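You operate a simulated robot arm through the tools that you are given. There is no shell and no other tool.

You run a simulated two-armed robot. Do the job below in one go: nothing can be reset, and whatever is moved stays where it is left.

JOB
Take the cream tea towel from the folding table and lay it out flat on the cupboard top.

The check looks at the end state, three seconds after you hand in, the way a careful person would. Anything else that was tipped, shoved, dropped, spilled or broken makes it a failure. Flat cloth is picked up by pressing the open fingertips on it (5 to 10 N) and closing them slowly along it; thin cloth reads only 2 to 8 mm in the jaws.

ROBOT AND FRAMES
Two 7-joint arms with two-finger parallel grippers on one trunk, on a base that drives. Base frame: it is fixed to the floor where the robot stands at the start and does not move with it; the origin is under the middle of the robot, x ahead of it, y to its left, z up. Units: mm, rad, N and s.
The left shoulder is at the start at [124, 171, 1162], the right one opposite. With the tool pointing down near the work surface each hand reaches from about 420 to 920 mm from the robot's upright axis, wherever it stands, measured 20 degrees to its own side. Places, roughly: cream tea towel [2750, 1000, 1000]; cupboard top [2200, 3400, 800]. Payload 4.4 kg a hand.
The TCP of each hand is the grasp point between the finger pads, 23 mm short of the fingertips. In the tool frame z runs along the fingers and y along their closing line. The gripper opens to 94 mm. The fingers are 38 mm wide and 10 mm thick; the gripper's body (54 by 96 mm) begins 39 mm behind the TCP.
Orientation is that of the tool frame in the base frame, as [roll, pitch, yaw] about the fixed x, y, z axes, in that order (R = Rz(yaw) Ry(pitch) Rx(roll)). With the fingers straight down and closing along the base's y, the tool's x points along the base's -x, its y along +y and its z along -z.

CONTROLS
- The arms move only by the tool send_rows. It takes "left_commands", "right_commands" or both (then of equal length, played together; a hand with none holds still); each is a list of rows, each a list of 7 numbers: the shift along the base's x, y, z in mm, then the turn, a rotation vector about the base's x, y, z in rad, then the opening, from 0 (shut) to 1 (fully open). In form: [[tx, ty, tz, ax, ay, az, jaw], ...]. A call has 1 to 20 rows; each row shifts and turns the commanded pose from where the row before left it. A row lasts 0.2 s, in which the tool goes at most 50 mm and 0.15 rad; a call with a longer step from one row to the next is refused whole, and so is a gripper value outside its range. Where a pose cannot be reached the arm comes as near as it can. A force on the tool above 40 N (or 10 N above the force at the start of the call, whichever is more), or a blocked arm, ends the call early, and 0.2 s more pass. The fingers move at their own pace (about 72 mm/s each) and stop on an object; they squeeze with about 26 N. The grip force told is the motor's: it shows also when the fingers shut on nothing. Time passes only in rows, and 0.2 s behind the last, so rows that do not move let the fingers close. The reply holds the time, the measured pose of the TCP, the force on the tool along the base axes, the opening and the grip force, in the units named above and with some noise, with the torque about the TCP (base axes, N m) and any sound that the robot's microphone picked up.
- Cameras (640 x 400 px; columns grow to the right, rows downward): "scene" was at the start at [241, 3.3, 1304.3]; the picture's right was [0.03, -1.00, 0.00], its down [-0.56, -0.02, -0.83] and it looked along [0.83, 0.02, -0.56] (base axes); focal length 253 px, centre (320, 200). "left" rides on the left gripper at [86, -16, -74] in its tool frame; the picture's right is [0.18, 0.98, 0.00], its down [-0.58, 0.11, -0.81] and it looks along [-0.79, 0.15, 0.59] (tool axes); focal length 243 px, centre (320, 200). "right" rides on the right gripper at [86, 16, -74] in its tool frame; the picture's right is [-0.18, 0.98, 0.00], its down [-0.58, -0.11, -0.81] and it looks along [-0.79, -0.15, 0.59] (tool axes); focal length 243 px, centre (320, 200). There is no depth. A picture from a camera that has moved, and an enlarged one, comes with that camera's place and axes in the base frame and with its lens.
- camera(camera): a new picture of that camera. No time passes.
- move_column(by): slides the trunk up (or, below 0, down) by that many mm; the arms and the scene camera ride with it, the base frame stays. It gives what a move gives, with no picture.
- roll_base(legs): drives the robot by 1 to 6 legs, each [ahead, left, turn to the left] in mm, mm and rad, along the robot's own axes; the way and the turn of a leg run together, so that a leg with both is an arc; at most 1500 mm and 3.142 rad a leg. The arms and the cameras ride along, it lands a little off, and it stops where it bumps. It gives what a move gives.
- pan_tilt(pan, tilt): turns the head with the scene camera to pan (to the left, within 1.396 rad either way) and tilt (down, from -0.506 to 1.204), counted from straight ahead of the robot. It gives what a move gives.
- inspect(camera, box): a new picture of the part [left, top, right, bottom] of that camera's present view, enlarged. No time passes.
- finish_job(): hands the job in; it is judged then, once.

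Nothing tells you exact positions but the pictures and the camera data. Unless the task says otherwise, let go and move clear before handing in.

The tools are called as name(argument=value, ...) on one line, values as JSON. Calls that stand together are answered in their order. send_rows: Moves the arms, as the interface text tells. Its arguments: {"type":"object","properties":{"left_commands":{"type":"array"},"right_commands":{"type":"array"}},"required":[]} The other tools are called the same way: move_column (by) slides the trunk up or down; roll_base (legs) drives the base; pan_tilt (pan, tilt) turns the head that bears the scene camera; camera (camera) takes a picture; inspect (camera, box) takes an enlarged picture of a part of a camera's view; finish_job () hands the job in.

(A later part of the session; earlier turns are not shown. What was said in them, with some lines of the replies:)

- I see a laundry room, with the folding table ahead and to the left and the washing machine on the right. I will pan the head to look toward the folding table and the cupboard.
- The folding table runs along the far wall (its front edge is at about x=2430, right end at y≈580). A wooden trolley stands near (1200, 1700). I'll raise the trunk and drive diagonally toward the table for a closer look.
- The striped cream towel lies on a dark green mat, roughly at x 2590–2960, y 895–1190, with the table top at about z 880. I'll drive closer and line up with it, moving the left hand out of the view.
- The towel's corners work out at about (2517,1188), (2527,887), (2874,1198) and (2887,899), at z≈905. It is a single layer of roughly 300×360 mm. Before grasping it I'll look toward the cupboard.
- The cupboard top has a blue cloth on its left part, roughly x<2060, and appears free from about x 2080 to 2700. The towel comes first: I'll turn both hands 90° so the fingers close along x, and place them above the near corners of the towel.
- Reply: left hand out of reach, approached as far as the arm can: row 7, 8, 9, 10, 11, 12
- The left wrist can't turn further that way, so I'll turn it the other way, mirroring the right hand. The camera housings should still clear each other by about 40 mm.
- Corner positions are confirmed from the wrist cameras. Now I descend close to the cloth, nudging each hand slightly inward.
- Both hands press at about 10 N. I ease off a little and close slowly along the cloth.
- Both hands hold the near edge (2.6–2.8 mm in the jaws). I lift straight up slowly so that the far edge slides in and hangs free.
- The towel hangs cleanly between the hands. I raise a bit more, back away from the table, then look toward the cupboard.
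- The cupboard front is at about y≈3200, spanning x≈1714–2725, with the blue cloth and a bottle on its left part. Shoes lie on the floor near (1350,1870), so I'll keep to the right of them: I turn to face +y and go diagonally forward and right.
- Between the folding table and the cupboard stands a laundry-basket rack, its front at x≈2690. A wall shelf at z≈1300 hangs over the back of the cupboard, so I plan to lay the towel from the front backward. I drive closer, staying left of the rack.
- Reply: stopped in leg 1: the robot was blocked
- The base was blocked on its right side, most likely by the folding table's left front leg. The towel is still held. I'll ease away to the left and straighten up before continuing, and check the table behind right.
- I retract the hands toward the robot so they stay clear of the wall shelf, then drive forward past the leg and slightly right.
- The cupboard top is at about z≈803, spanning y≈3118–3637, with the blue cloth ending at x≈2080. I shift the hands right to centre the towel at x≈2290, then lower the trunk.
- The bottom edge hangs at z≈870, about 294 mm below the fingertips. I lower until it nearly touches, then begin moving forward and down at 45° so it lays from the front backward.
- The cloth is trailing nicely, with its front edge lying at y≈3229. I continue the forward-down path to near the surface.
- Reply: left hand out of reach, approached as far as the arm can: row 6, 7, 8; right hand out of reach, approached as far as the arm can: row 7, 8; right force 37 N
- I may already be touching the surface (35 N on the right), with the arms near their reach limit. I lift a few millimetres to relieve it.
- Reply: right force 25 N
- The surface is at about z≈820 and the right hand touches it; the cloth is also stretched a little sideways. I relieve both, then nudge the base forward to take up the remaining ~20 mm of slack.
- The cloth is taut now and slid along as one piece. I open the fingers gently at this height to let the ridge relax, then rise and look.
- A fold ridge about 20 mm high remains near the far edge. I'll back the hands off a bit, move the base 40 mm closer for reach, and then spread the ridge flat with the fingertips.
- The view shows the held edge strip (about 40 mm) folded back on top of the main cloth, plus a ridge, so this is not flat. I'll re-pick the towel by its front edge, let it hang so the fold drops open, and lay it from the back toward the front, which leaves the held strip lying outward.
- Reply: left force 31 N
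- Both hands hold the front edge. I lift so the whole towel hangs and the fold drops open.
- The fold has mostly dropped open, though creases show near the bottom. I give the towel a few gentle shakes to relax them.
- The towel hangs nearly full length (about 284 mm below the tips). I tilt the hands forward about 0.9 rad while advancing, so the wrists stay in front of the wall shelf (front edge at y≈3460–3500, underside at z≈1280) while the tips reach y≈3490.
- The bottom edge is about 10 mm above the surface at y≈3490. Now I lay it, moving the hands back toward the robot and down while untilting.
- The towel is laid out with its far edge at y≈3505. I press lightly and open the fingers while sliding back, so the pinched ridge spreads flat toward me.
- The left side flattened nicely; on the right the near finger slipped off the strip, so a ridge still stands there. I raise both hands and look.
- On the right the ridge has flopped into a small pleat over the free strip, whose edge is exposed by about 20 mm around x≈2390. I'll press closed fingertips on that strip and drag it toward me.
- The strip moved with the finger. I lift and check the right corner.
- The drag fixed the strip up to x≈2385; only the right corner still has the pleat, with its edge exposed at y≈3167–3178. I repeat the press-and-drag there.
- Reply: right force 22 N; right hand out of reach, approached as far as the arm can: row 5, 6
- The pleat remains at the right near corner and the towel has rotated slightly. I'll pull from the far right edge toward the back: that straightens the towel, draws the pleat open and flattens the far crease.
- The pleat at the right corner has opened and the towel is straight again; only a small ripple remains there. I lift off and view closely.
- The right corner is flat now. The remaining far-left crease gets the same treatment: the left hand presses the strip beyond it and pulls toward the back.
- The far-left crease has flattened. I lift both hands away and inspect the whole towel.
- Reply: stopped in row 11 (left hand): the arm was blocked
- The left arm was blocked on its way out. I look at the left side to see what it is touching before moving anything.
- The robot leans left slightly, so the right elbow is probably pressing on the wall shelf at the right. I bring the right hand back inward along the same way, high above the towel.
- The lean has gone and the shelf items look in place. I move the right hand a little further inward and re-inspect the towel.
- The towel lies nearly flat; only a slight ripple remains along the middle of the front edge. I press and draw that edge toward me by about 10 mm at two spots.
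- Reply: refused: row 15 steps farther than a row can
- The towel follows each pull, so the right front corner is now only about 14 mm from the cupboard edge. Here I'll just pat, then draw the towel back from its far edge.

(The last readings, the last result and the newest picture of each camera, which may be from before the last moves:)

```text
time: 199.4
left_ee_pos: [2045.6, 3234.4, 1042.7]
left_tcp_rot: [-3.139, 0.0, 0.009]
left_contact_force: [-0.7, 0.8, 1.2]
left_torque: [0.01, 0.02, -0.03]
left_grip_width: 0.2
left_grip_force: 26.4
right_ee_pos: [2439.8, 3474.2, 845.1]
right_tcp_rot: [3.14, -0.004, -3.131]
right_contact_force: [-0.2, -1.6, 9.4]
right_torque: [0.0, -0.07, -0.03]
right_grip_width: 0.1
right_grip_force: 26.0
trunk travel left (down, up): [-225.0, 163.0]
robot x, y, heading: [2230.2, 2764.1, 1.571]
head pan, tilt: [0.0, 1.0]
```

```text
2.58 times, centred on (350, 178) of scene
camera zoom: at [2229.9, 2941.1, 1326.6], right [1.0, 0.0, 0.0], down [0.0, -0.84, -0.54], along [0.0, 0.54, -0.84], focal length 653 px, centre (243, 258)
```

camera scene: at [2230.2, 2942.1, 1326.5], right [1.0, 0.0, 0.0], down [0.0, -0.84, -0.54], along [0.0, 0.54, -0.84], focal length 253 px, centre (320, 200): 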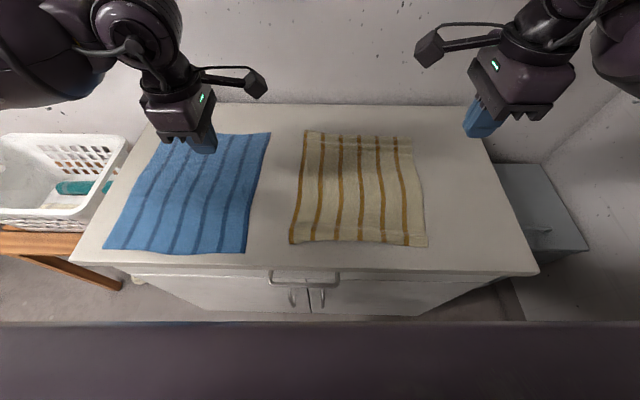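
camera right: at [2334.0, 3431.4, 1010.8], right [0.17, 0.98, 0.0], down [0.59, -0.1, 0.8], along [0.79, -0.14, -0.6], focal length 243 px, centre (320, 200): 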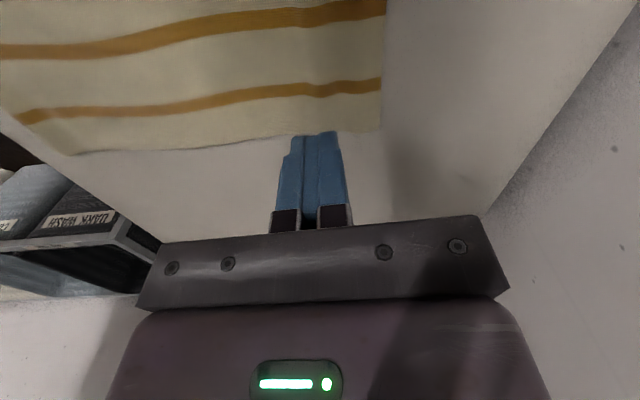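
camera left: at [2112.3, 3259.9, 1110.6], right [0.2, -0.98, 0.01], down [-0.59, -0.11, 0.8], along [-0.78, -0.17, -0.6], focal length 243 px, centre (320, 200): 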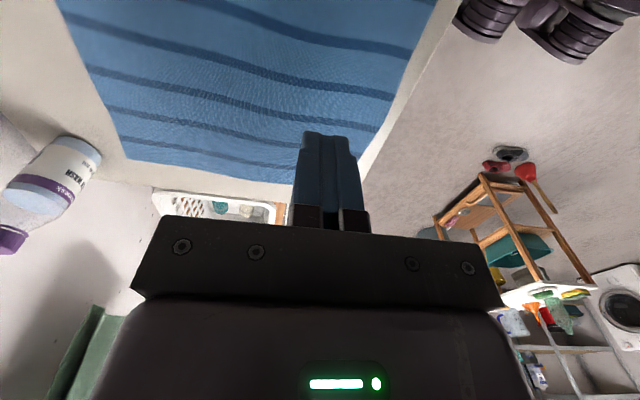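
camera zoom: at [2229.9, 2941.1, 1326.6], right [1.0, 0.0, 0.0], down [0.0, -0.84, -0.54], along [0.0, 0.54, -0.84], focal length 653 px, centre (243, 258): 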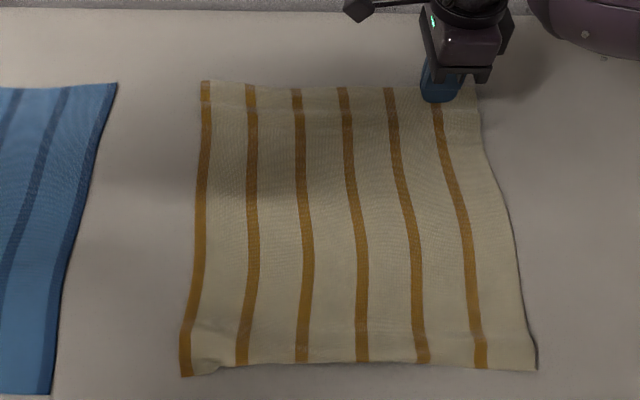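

The towel is straight, taut and well inside the top. I lift the right hand clear and inspect closely again.

send_rows(right_commands=[[0, 0, 5, 0, 0, 0, 0], [0, 0, 20, 0, 0, 0, 0], [0, 0, 35, 0, 0, 0, 0], [0, -40, 20, 0, 0, 0, 0], [0, -45, 10, 0, 0, 0, 0], [0, -45, 10, 0, 0, 0, 0], [0, -45, 20, 0, 0, 0, 0], [0, -45, 20, 0, 0, 0, 0], [0, -40, 20, 0, 0, 0, 0], [0, 0, 30, 0, 0, 0, 0], [0, 0, 30, 0, 0, 0, 0]])

inspect(camera="scene", box=[270, 110, 430, 180])

inspect(camera="scene", box=[270, 180, 430, 250])

camera(camera="scene")

```text
time: 201.8
left_ee_pos: [2046.2, 3235.7, 1042.5]
left_tcp_rot: [3.142, -0.001, 0.008]
left_contact_force: [-0.9, -0.6, -0.1]
left_torque: [0.05, 0.02, -0.02]
left_grip_width: 0.0
left_grip_force: 26.0
right_ee_pos: [2439.7, 3215.1, 1064.1]
right_tcp_rot: [3.141, -0.005, -3.131]
right_contact_force: [0.2, 0.6, 1.2]
right_torque: [-0.01, -0.01, -0.01]
right_grip_width: 0.0
right_grip_force: 25.8
trunk travel left (down, up): [-225.0, 163.0]
robot x, y, heading: [2228.9, 2762.6, 1.571]
head pan, tilt: [0.0, 1.0]
```

```text
4.00 times, centred on (350, 145) of scene
camera zoom: at [2230.1, 2941.5, 1326.5], right [1.0, 0.0, 0.0], down [0.0, -0.84, -0.54], along [0.0, 0.54, -0.84], focal length 1012 px, centre (200, 420)
```

zoom: 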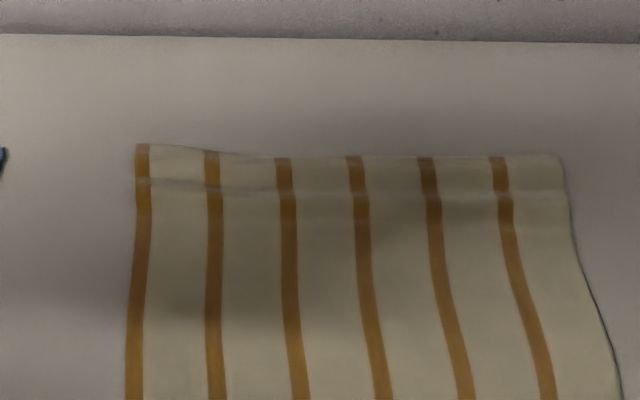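

```text
4.00 times, centred on (350, 215) of scene
camera zoom: at [2230.1, 2941.5, 1326.5], right [1.0, 0.0, 0.0], down [0.0, -0.84, -0.54], along [0.0, 0.54, -0.84], focal length 1012 px, centre (200, 140)
```

zoom: 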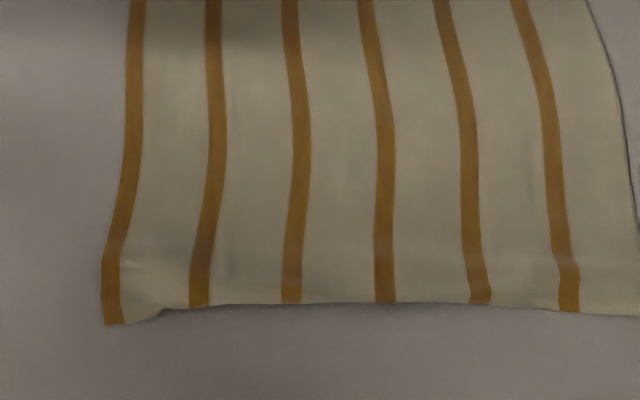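

```text
taken
camera scene: at [2230.1, 2941.5, 1326.5], right [1.0, 0.0, 0.0], down [0.0, -0.84, -0.54], along [0.0, 0.54, -0.84], focal length 253 px, centre (320, 200)
```

scene: 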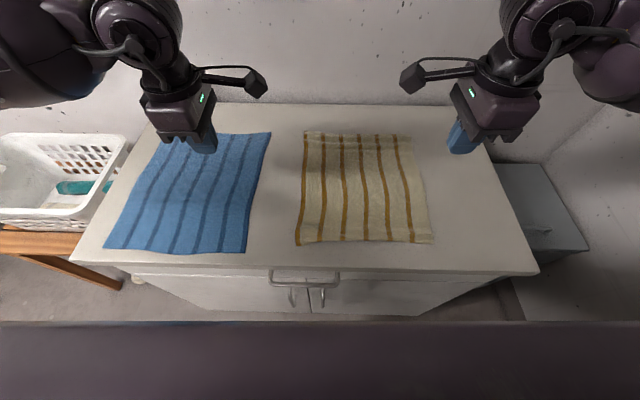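

Only faint ripples remain at the left corners. I smooth the near-left edge with the left hand, then the far-left edge once more.

send_rows(left_commands=[[30, -10, 0, 0, 0, 0, 0], [40, -15, -10, 0, 0, 0, 0], [40, -15, -15, 0, 0, 0, 0], [40, -15, -20, 0, 0, 0, 0], [16, -11, -35, 0, 0, 0, 0], [0, 0, -40, 0, 0, 0, 0], [0, 0, -40, 0, 0, 0, 0], [0, 0, -20, 0, 0, 0, 0], [0, 0, -10, 0, 0, 0, 0], [0, 0, 0, 0, 0, 0, 0]])

inspect(camera="left", box=[160, 0, 480, 200])

```text
time: 204.0
left_ee_pos: [2211.9, 3169.4, 853.6]
left_tcp_rot: [-3.14, -0.001, 0.009]
left_contact_force: [-0.7, 0.3, 0.0]
left_torque: [-0.02, 0.01, 0.02]
left_grip_width: 0.0
left_grip_force: 26.4
right_ee_pos: [2439.8, 3215.4, 1062.5]
right_tcp_rot: [3.141, -0.006, -3.131]
right_contact_force: [-0.3, 1.1, 0.0]
right_torque: [-0.02, 0.02, -0.02]
right_grip_width: 0.0
right_grip_force: 26.1
trunk travel left (down, up): [-225.0, 163.0]
robot x, y, heading: [2225.9, 2762.5, 1.568]
head pan, tilt: [0.0, 1.0]
```

```text
2.00 times, centred on (320, 100) of left
camera zoom: at [2298.4, 3185.0, 926.4], right [0.19, -0.98, 0.0], down [-0.58, -0.12, 0.81], along [-0.79, -0.15, -0.59], focal length 485 px, centre (320, 400)
```

zoom: 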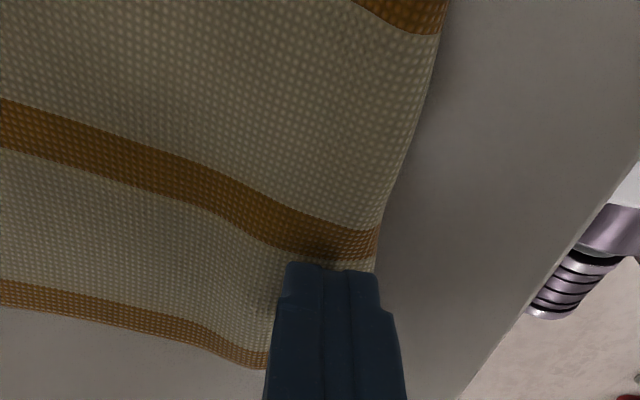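

send_rows(left_commands=[[0, 0, -4, 0, 0, 0, 0], [0, 0, -3, 0, 0, 0, 0], [0, 0, -2.2, 0, 0, 0, 0], [0, 0, 0, 0, 0, 0, 0], [0, -1.5, 0, 0, 0, 0, 0], [0, -1.5, 0, 0, 0, 0, 0], [0, -1.5, 0, 0, 0, 0, 0], [0, -1.5, 0, 0, 0, 0, 0], [0, -1.5, 0, 0, 0, 0, 0], [0, 0, 0, 0, 0, 0, 0]])

send_rows(left_commands=[[0, 0, 5, 0, 0, 0, 0], [0, 0, 20, 0, 0, 0, 0], [0, 10, 40, 0, 0, 0, 0], [0, 40, 20, 0, 0, 0, 0], [0, 45, 0, 0, 0, 0, 0], [0, 45, 0, 0, 0, 0, 0], [0, 45, 0, 0, 0, 0, 0], [0, 45, 0, 0, 0, 0, 0], [0, 45, -10, 0, 0, 0, 0], [0, 35, -25, 0, 0, 0, 0], [0, 0, -30, 0, 0, 0, 0], [0, 0, -15, 0, 0, 0, 0], [0, 0, 0, 0, 0, 0, 0]])

inspect(camera="left", box=[160, 0, 480, 200])

inspect(camera="scene", box=[270, 110, 430, 250])

```text
time: 206.2
left_ee_pos: [2211.8, 3161.3, 844.3]
left_tcp_rot: [-3.138, -0.001, 0.009]
left_contact_force: [0.8, 7.3, 32.5]
left_torque: [-0.05, -0.29, 0.03]
left_grip_width: 0.0
left_grip_force: 26.3
right_ee_pos: [2440.1, 3214.2, 1064.8]
right_tcp_rot: [3.141, -0.007, -3.132]
right_contact_force: [-0.4, 0.3, 0.6]
right_torque: [-0.01, 0.01, 0.01]
right_grip_width: 0.2
right_grip_force: 25.7
trunk travel left (down, up): [-225.0, 163.0]
robot x, y, heading: [2230.4, 2760.9, 1.578]
head pan, tilt: [0.0, 1.0]
```

```text
time: 209.0
left_ee_pos: [2211.5, 3471.8, 849.2]
left_tcp_rot: [-3.14, 0.0, 0.008]
left_contact_force: [0.6, 0.4, -0.6]
left_torque: [-0.02, -0.01, -0.01]
left_grip_width: 0.2
left_grip_force: 26.0
right_ee_pos: [2438.4, 3216.5, 1062.2]
right_tcp_rot: [3.14, -0.007, -3.131]
right_contact_force: [-0.6, 0.5, -0.1]
right_torque: [-0.05, -0.03, 0.02]
right_grip_width: 0.0
right_grip_force: 26.3
trunk travel left (down, up): [-225.0, 163.0]
robot x, y, heading: [2234.6, 2763.1, 1.575]
head pan, tilt: [0.0, 1.0]
```

```text
2.00 times, centred on (320, 100) of left
camera zoom: at [2298.2, 3488.4, 922.7], right [0.19, -0.98, 0.0], down [-0.58, -0.12, 0.81], along [-0.79, -0.15, -0.59], focal length 485 px, centre (320, 400)
```

zoom: 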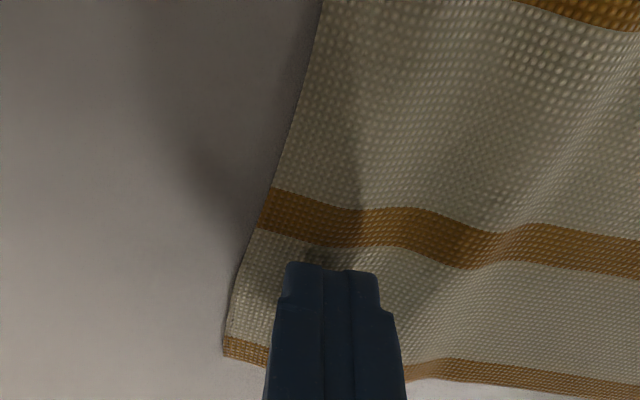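

```text
2.86 times, centred on (350, 180) of scene
camera zoom: at [2230.0, 2941.9, 1326.5], right [1.0, 0.0, 0.0], down [0.0, -0.84, -0.54], along [0.0, 0.54, -0.84], focal length 723 px, centre (234, 257)
```

zoom: 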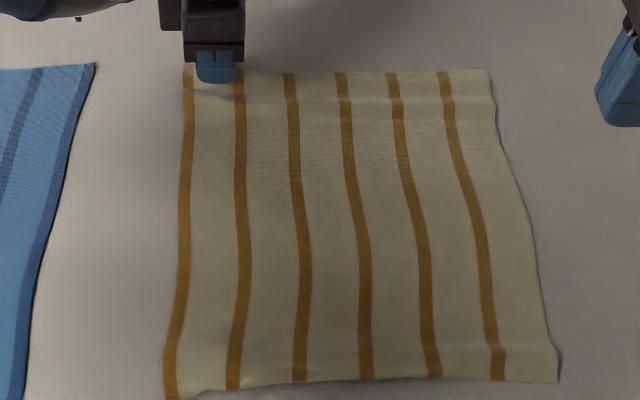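

send_rows(left_commands=[[0, 0, -3, 0, 0, 0, 0], [0, 0, -1.5, 0, 0, 0, 0], [0, 0, -1.2, 0, 0, 0, 0], [0, 0, 0, 0, 0, 0, 0], [0, 2, 0, 0, 0, 0, 0], [0, 2, 0, 0, 0, 0, 0], [0, 2, 0, 0, 0, 0, 0], [0, 2, 0, 0, 0, 0, 0], [0, 2, 0, 0, 0, 0, 0], [0, 2, 0, 0, 0, 0, 0], [0, 2, 0, 0, 0, 0, 0], [0, 2, 0, 0, 0, 0, 0], [0, 2, 0, 0, 0, 0, 0], [0, 0, 0, 0, 0, 0, 0]])

send_rows(left_commands=[[0, 0, 5, 0, 0, 0, 0], [0, 0, 20, 0, 0, 0, 0], [0, -10, 40, 0, 0, 0, 0], [0, -40, 20, 0, 0, 0, 0], [0, -45, 10, 0, 0, 0, 0], [0, -45, 20, 0, 0, 0, 0], [0, -45, 20, 0, 0, 0, 0], [0, -40, 20, 0, 0, 0, 0], [-10, -30, 25, 0, 0, 0, 0], [-10, 0, 30, 0, 0, 0, 0], [-10, 0, 30, 0, 0, 0, 0]])

inspect(camera="scene", box=[270, 110, 430, 250])

inspect(camera="scene", box=[270, 110, 430, 180])

inspect(camera="scene", box=[270, 180, 430, 250])

```text
time: 212.0
left_ee_pos: [2212.0, 3488.8, 844.5]
left_tcp_rot: [-3.137, 0.002, 0.009]
left_contact_force: [-0.9, -2.7, 13.9]
left_torque: [0.0, 0.02, 0.0]
left_grip_width: 0.0
left_grip_force: 26.2
right_ee_pos: [2438.9, 3215.0, 1064.3]
right_tcp_rot: [3.139, -0.007, -3.132]
right_contact_force: [-0.2, 0.6, 0.8]
right_torque: [0.02, -0.03, 0.05]
right_grip_width: 0.0
right_grip_force: 26.1
trunk travel left (down, up): [-225.0, 163.0]
robot x, y, heading: [2234.5, 2759.0, 1.573]
head pan, tilt: [0.0, 1.0]
```

```text
time: 214.4
left_ee_pos: [2182.4, 3233.1, 1082.1]
left_tcp_rot: [-3.141, 0.002, 0.01]
left_contact_force: [0.1, -0.1, -0.1]
left_torque: [0.02, -0.02, -0.01]
left_grip_width: 0.0
left_grip_force: 26.1
right_ee_pos: [2439.8, 3215.5, 1064.5]
right_tcp_rot: [3.141, -0.006, -3.132]
right_contact_force: [-0.2, 0.1, -0.8]
right_torque: [-0.01, 0.0, -0.01]
right_grip_width: 0.1
right_grip_force: 25.7
trunk travel left (down, up): [-225.0, 163.0]
robot x, y, heading: [2229.3, 2763.8, 1.569]
head pan, tilt: [0.0, 1.0]
```

```text
2.86 times, centred on (350, 180) of scene
camera zoom: at [2229.8, 2941.4, 1326.6], right [1.0, 0.0, 0.0], down [0.0, -0.84, -0.54], along [0.0, 0.54, -0.84], focal length 723 px, centre (234, 257)
```

zoom: 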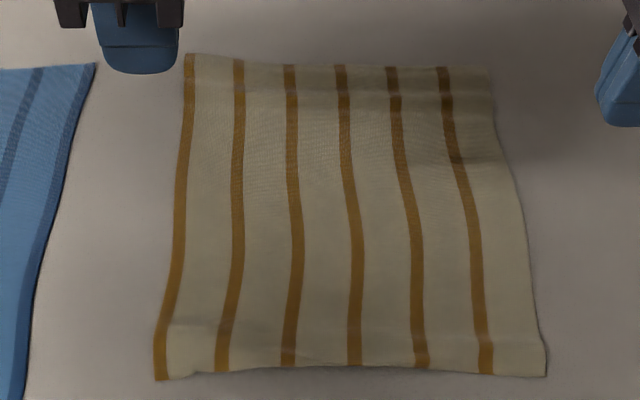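

```text
4.00 times, centred on (350, 145) of scene
camera zoom: at [2229.8, 2941.4, 1326.6], right [1.0, 0.0, 0.0], down [0.0, -0.84, -0.54], along [0.0, 0.54, -0.84], focal length 1012 px, centre (200, 420)
```

zoom: 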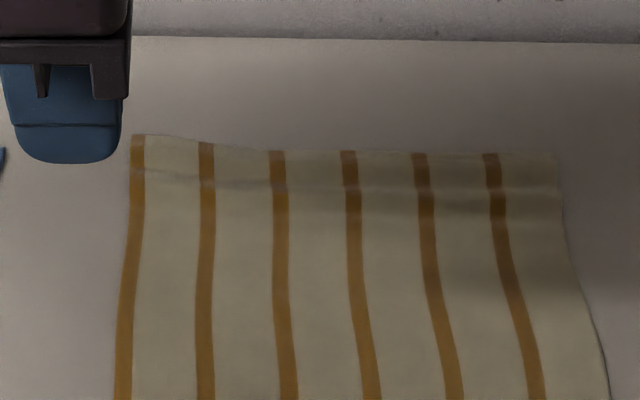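

```text
4.00 times, centred on (350, 215) of scene
camera zoom: at [2229.8, 2941.4, 1326.6], right [1.0, 0.0, 0.0], down [0.0, -0.84, -0.54], along [0.0, 0.54, -0.84], focal length 1012 px, centre (200, 140)
```

zoom: 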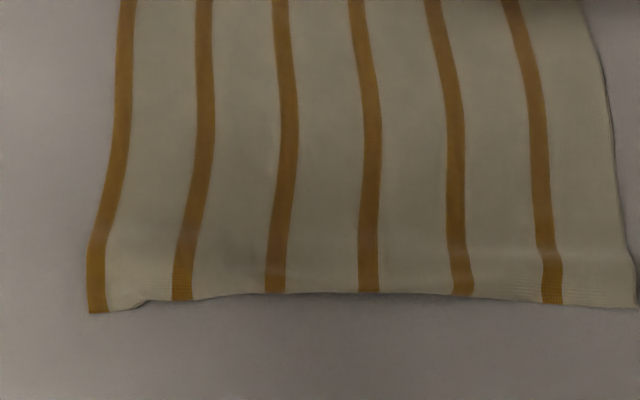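

The towel is flat, with only millimetre ripples, and both hands are clear above it. I bring the right arm inward and check its elbow against the side shelf before backing away.

send_rows(right_commands=[[-15, 0, 10, 0, 0, 0, 0], [-20, 0, 10, 0, 0, 0, 0], [-20, 0, 10, 0, 0, 0, 0], [-20, 0, 0, 0, 0, 0, 0], [0, 0, 0, 0, 0, 0, 0]])

pan_tilt(pan=-1.1, tilt=0.35)

camera(camera="scene")

```text
time: 215.2
left_ee_pos: [2176.7, 3238.1, 1080.4]
left_tcp_rot: [-3.14, 0.011, 0.025]
left_contact_force: [-1.1, 0.8, -1.6]
left_torque: [-0.13, 0.1, 0.15]
left_grip_width: 0.1
left_grip_force: 25.9
right_ee_pos: [2396.3, 3215.4, 1090.5]
right_tcp_rot: [-3.14, 0.006, 3.139]
right_contact_force: [0.3, -1.3, 1.5]
right_torque: [0.14, 0.21, 0.09]
right_grip_width: 0.1
right_grip_force: 26.3
trunk travel left (down, up): [-225.0, 163.0]
robot x, y, heading: [2233.5, 2764.2, 1.574]
head pan, tilt: [0.0, 1.0]
stopped in row 3 (left hand): the force on the tool passed its limit at 88 N (the readings are from after the stop); the commanded pose is now the measured one
```

```text
time: 216.5
left_ee_pos: [2176.5, 3237.8, 1082.6]
left_tcp_rot: [-3.137, 0.011, 0.026]
left_contact_force: [-2.6, 3.1, -4.1]
left_torque: [-0.28, 0.17, 0.31]
left_grip_width: 0.0
left_grip_force: 26.0
right_ee_pos: [2397.0, 3216.2, 1089.9]
right_tcp_rot: [-3.139, 0.008, 3.14]
right_contact_force: [2.8, -1.8, 3.1]
right_torque: [0.36, 0.61, 0.17]
right_grip_width: 0.3
right_grip_force: 26.2
trunk travel left (down, up): [-225.0, 163.0]
robot x, y, heading: [2229.6, 2766.3, 1.573]
head pan, tilt: [-1.1, 0.351]
```

```text
taken
camera scene: at [2313.1, 2914.9, 1381.1], right [0.46, -0.89, 0.0], down [-0.31, -0.16, -0.94], along [0.84, 0.43, -0.34], focal length 253 px, centre (320, 200)
```

scene: 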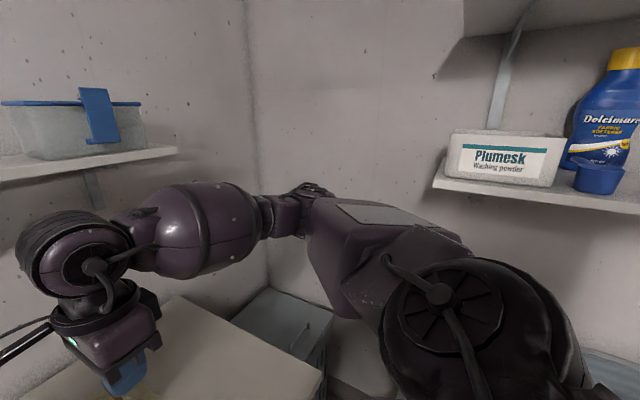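

The two wrist cameras touched (hands only 220 mm apart). I separate them right away.

send_rows(left_commands=[[-8, 0, 0, 0, 0, 0, 0], [-12, 0, 0, 0, 0, 0, 0], [-15, 0, 0, 0, 0, 0, 0], [-15, 0, 0, 0, 0, 0, 0], [0, 0, 0, 0, 0, 0, 0]], right_commands=[[5, 0, 0, 0, 0, 0, 0], [5, 0, 0, 0, 0, 0, 0], [5, 0, 0, 0, 0, 0, 0], [0, 0, 0, 0, 0, 0, 0], [0, 0, 0, 0, 0, 0, 0]])

roll_base(legs=[[-160, 0, 0]])

pan_tilt(pan=0.0, tilt=0.8)

camera(camera="scene")

inspect(camera="scene", box=[250, 90, 450, 260])

```text
time: 217.7
left_ee_pos: [2127.8, 3238.6, 1081.6]
left_tcp_rot: [-3.14, 0.01, 0.025]
left_contact_force: [0.7, 0.3, -0.7]
left_torque: [0.02, 0.01, -0.03]
left_grip_width: 0.0
left_grip_force: 26.1
right_ee_pos: [2411.8, 3216.1, 1088.7]
right_tcp_rot: [-3.14, 0.006, 3.14]
right_contact_force: [0.2, -0.1, -0.4]
right_torque: [-0.01, -0.01, -0.02]
right_grip_width: 0.0
right_grip_force: 26.1
trunk travel left (down, up): [-225.0, 163.0]
robot x, y, heading: [2227.6, 2765.2, 1.571]
head pan, tilt: [-1.1, 0.351]
```

```text
time: 219.1
left_ee_pos: [2127.5, 3079.7, 1082.1]
left_tcp_rot: [-3.138, 0.01, 0.024]
left_contact_force: [0.6, -0.7, 0.2]
left_torque: [-0.01, 0.01, -0.01]
left_grip_width: 0.0
left_grip_force: 25.6
right_ee_pos: [2411.7, 3056.7, 1089.7]
right_tcp_rot: [-3.139, 0.007, 3.138]
right_contact_force: [-1.0, 0.1, 0.3]
right_torque: [0.01, 0.01, 0.0]
right_grip_width: 0.0
right_grip_force: 26.4
trunk travel left (down, up): [-225.0, 163.0]
robot x, y, heading: [2235.4, 2600.8, 1.568]
head pan, tilt: [-1.1, 0.351]
```

```text
time: 220.4
left_ee_pos: [2127.0, 3079.6, 1081.0]
left_tcp_rot: [-3.14, 0.01, 0.023]
left_contact_force: [1.0, -0.2, -1.1]
left_torque: [0.0, 0.0, -0.02]
left_grip_width: 0.0
left_grip_force: 26.3
right_ee_pos: [2410.7, 3055.7, 1089.2]
right_tcp_rot: [-3.141, 0.008, 3.138]
right_contact_force: [0.0, 0.2, -0.1]
right_torque: [-0.01, -0.03, -0.03]
right_grip_width: 0.0
right_grip_force: 25.7
trunk travel left (down, up): [-225.0, 163.0]
robot x, y, heading: [2229.7, 2605.0, 1.572]
head pan, tilt: [0.0, 0.799]
```

```text
taken
camera scene: at [2230.6, 2794.8, 1341.6], right [1.0, 0.0, 0.0], down [0.0, -0.72, -0.7], along [0.0, 0.7, -0.72], focal length 253 px, centre (320, 200)
```

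scene: 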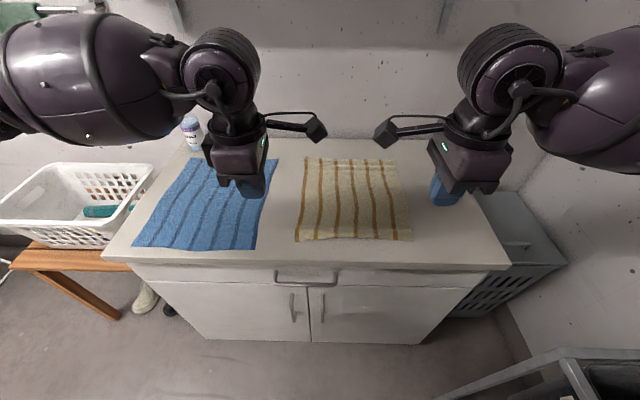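

```text
2.35 times, centred on (350, 175) of scene
camera zoom: at [2230.6, 2794.8, 1341.6], right [1.0, 0.0, 0.0], down [0.0, -0.72, -0.7], along [0.0, 0.7, -0.72], focal length 595 px, centre (249, 259)
```

zoom: 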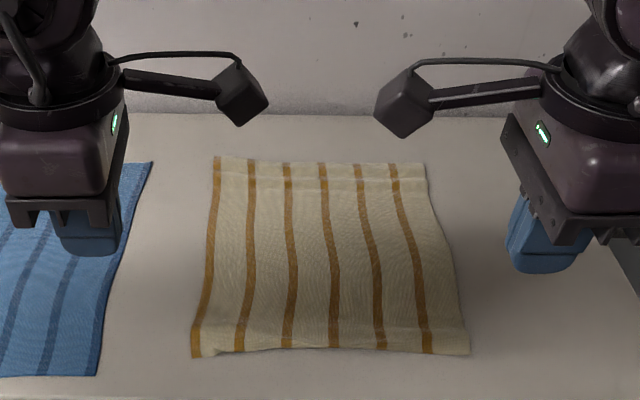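

The cream towel lies flat and whole on the cupboard top beside the untouched blue cloth. The bottle, basket and shelf items are in place, and both hands are empty and clear. I hand in.

finish_job()

```text
The job is handed in.
```

I laid the cream tea towel out flat on the cupboard top, to the right of the blue cloth, and handed the job in. It is unfolded and fully on the surface, with a few faint ripples of a few millimetres near the front and back edges.

The first lay left the back edge folded over. I picked the towel up again, re-laid it from back to front, and smoothed the edges with the fingertips.

I made some unplanned contacts along the way:
- **Base:** it bumped something on its right while driving to the cupboard, most likely the folding table's left front leg. It stopped there and I backed off. One camera view afterwards showed part of the table with its items in place, but I didn't check the whole table.
- **Arms near the cupboard:** the left arm was reported blocked and the robot leaned slightly. The cause was probably the right elbow against the side shelf. The shelf items I could see stayed in place.
- **Wrist cameras:** the two touched each other briefly (88 N), and I separated them straight away.

I saw nothing else tipped, dropped or moved. Both grippers are empty, and the robot is backed off from the cupboard.
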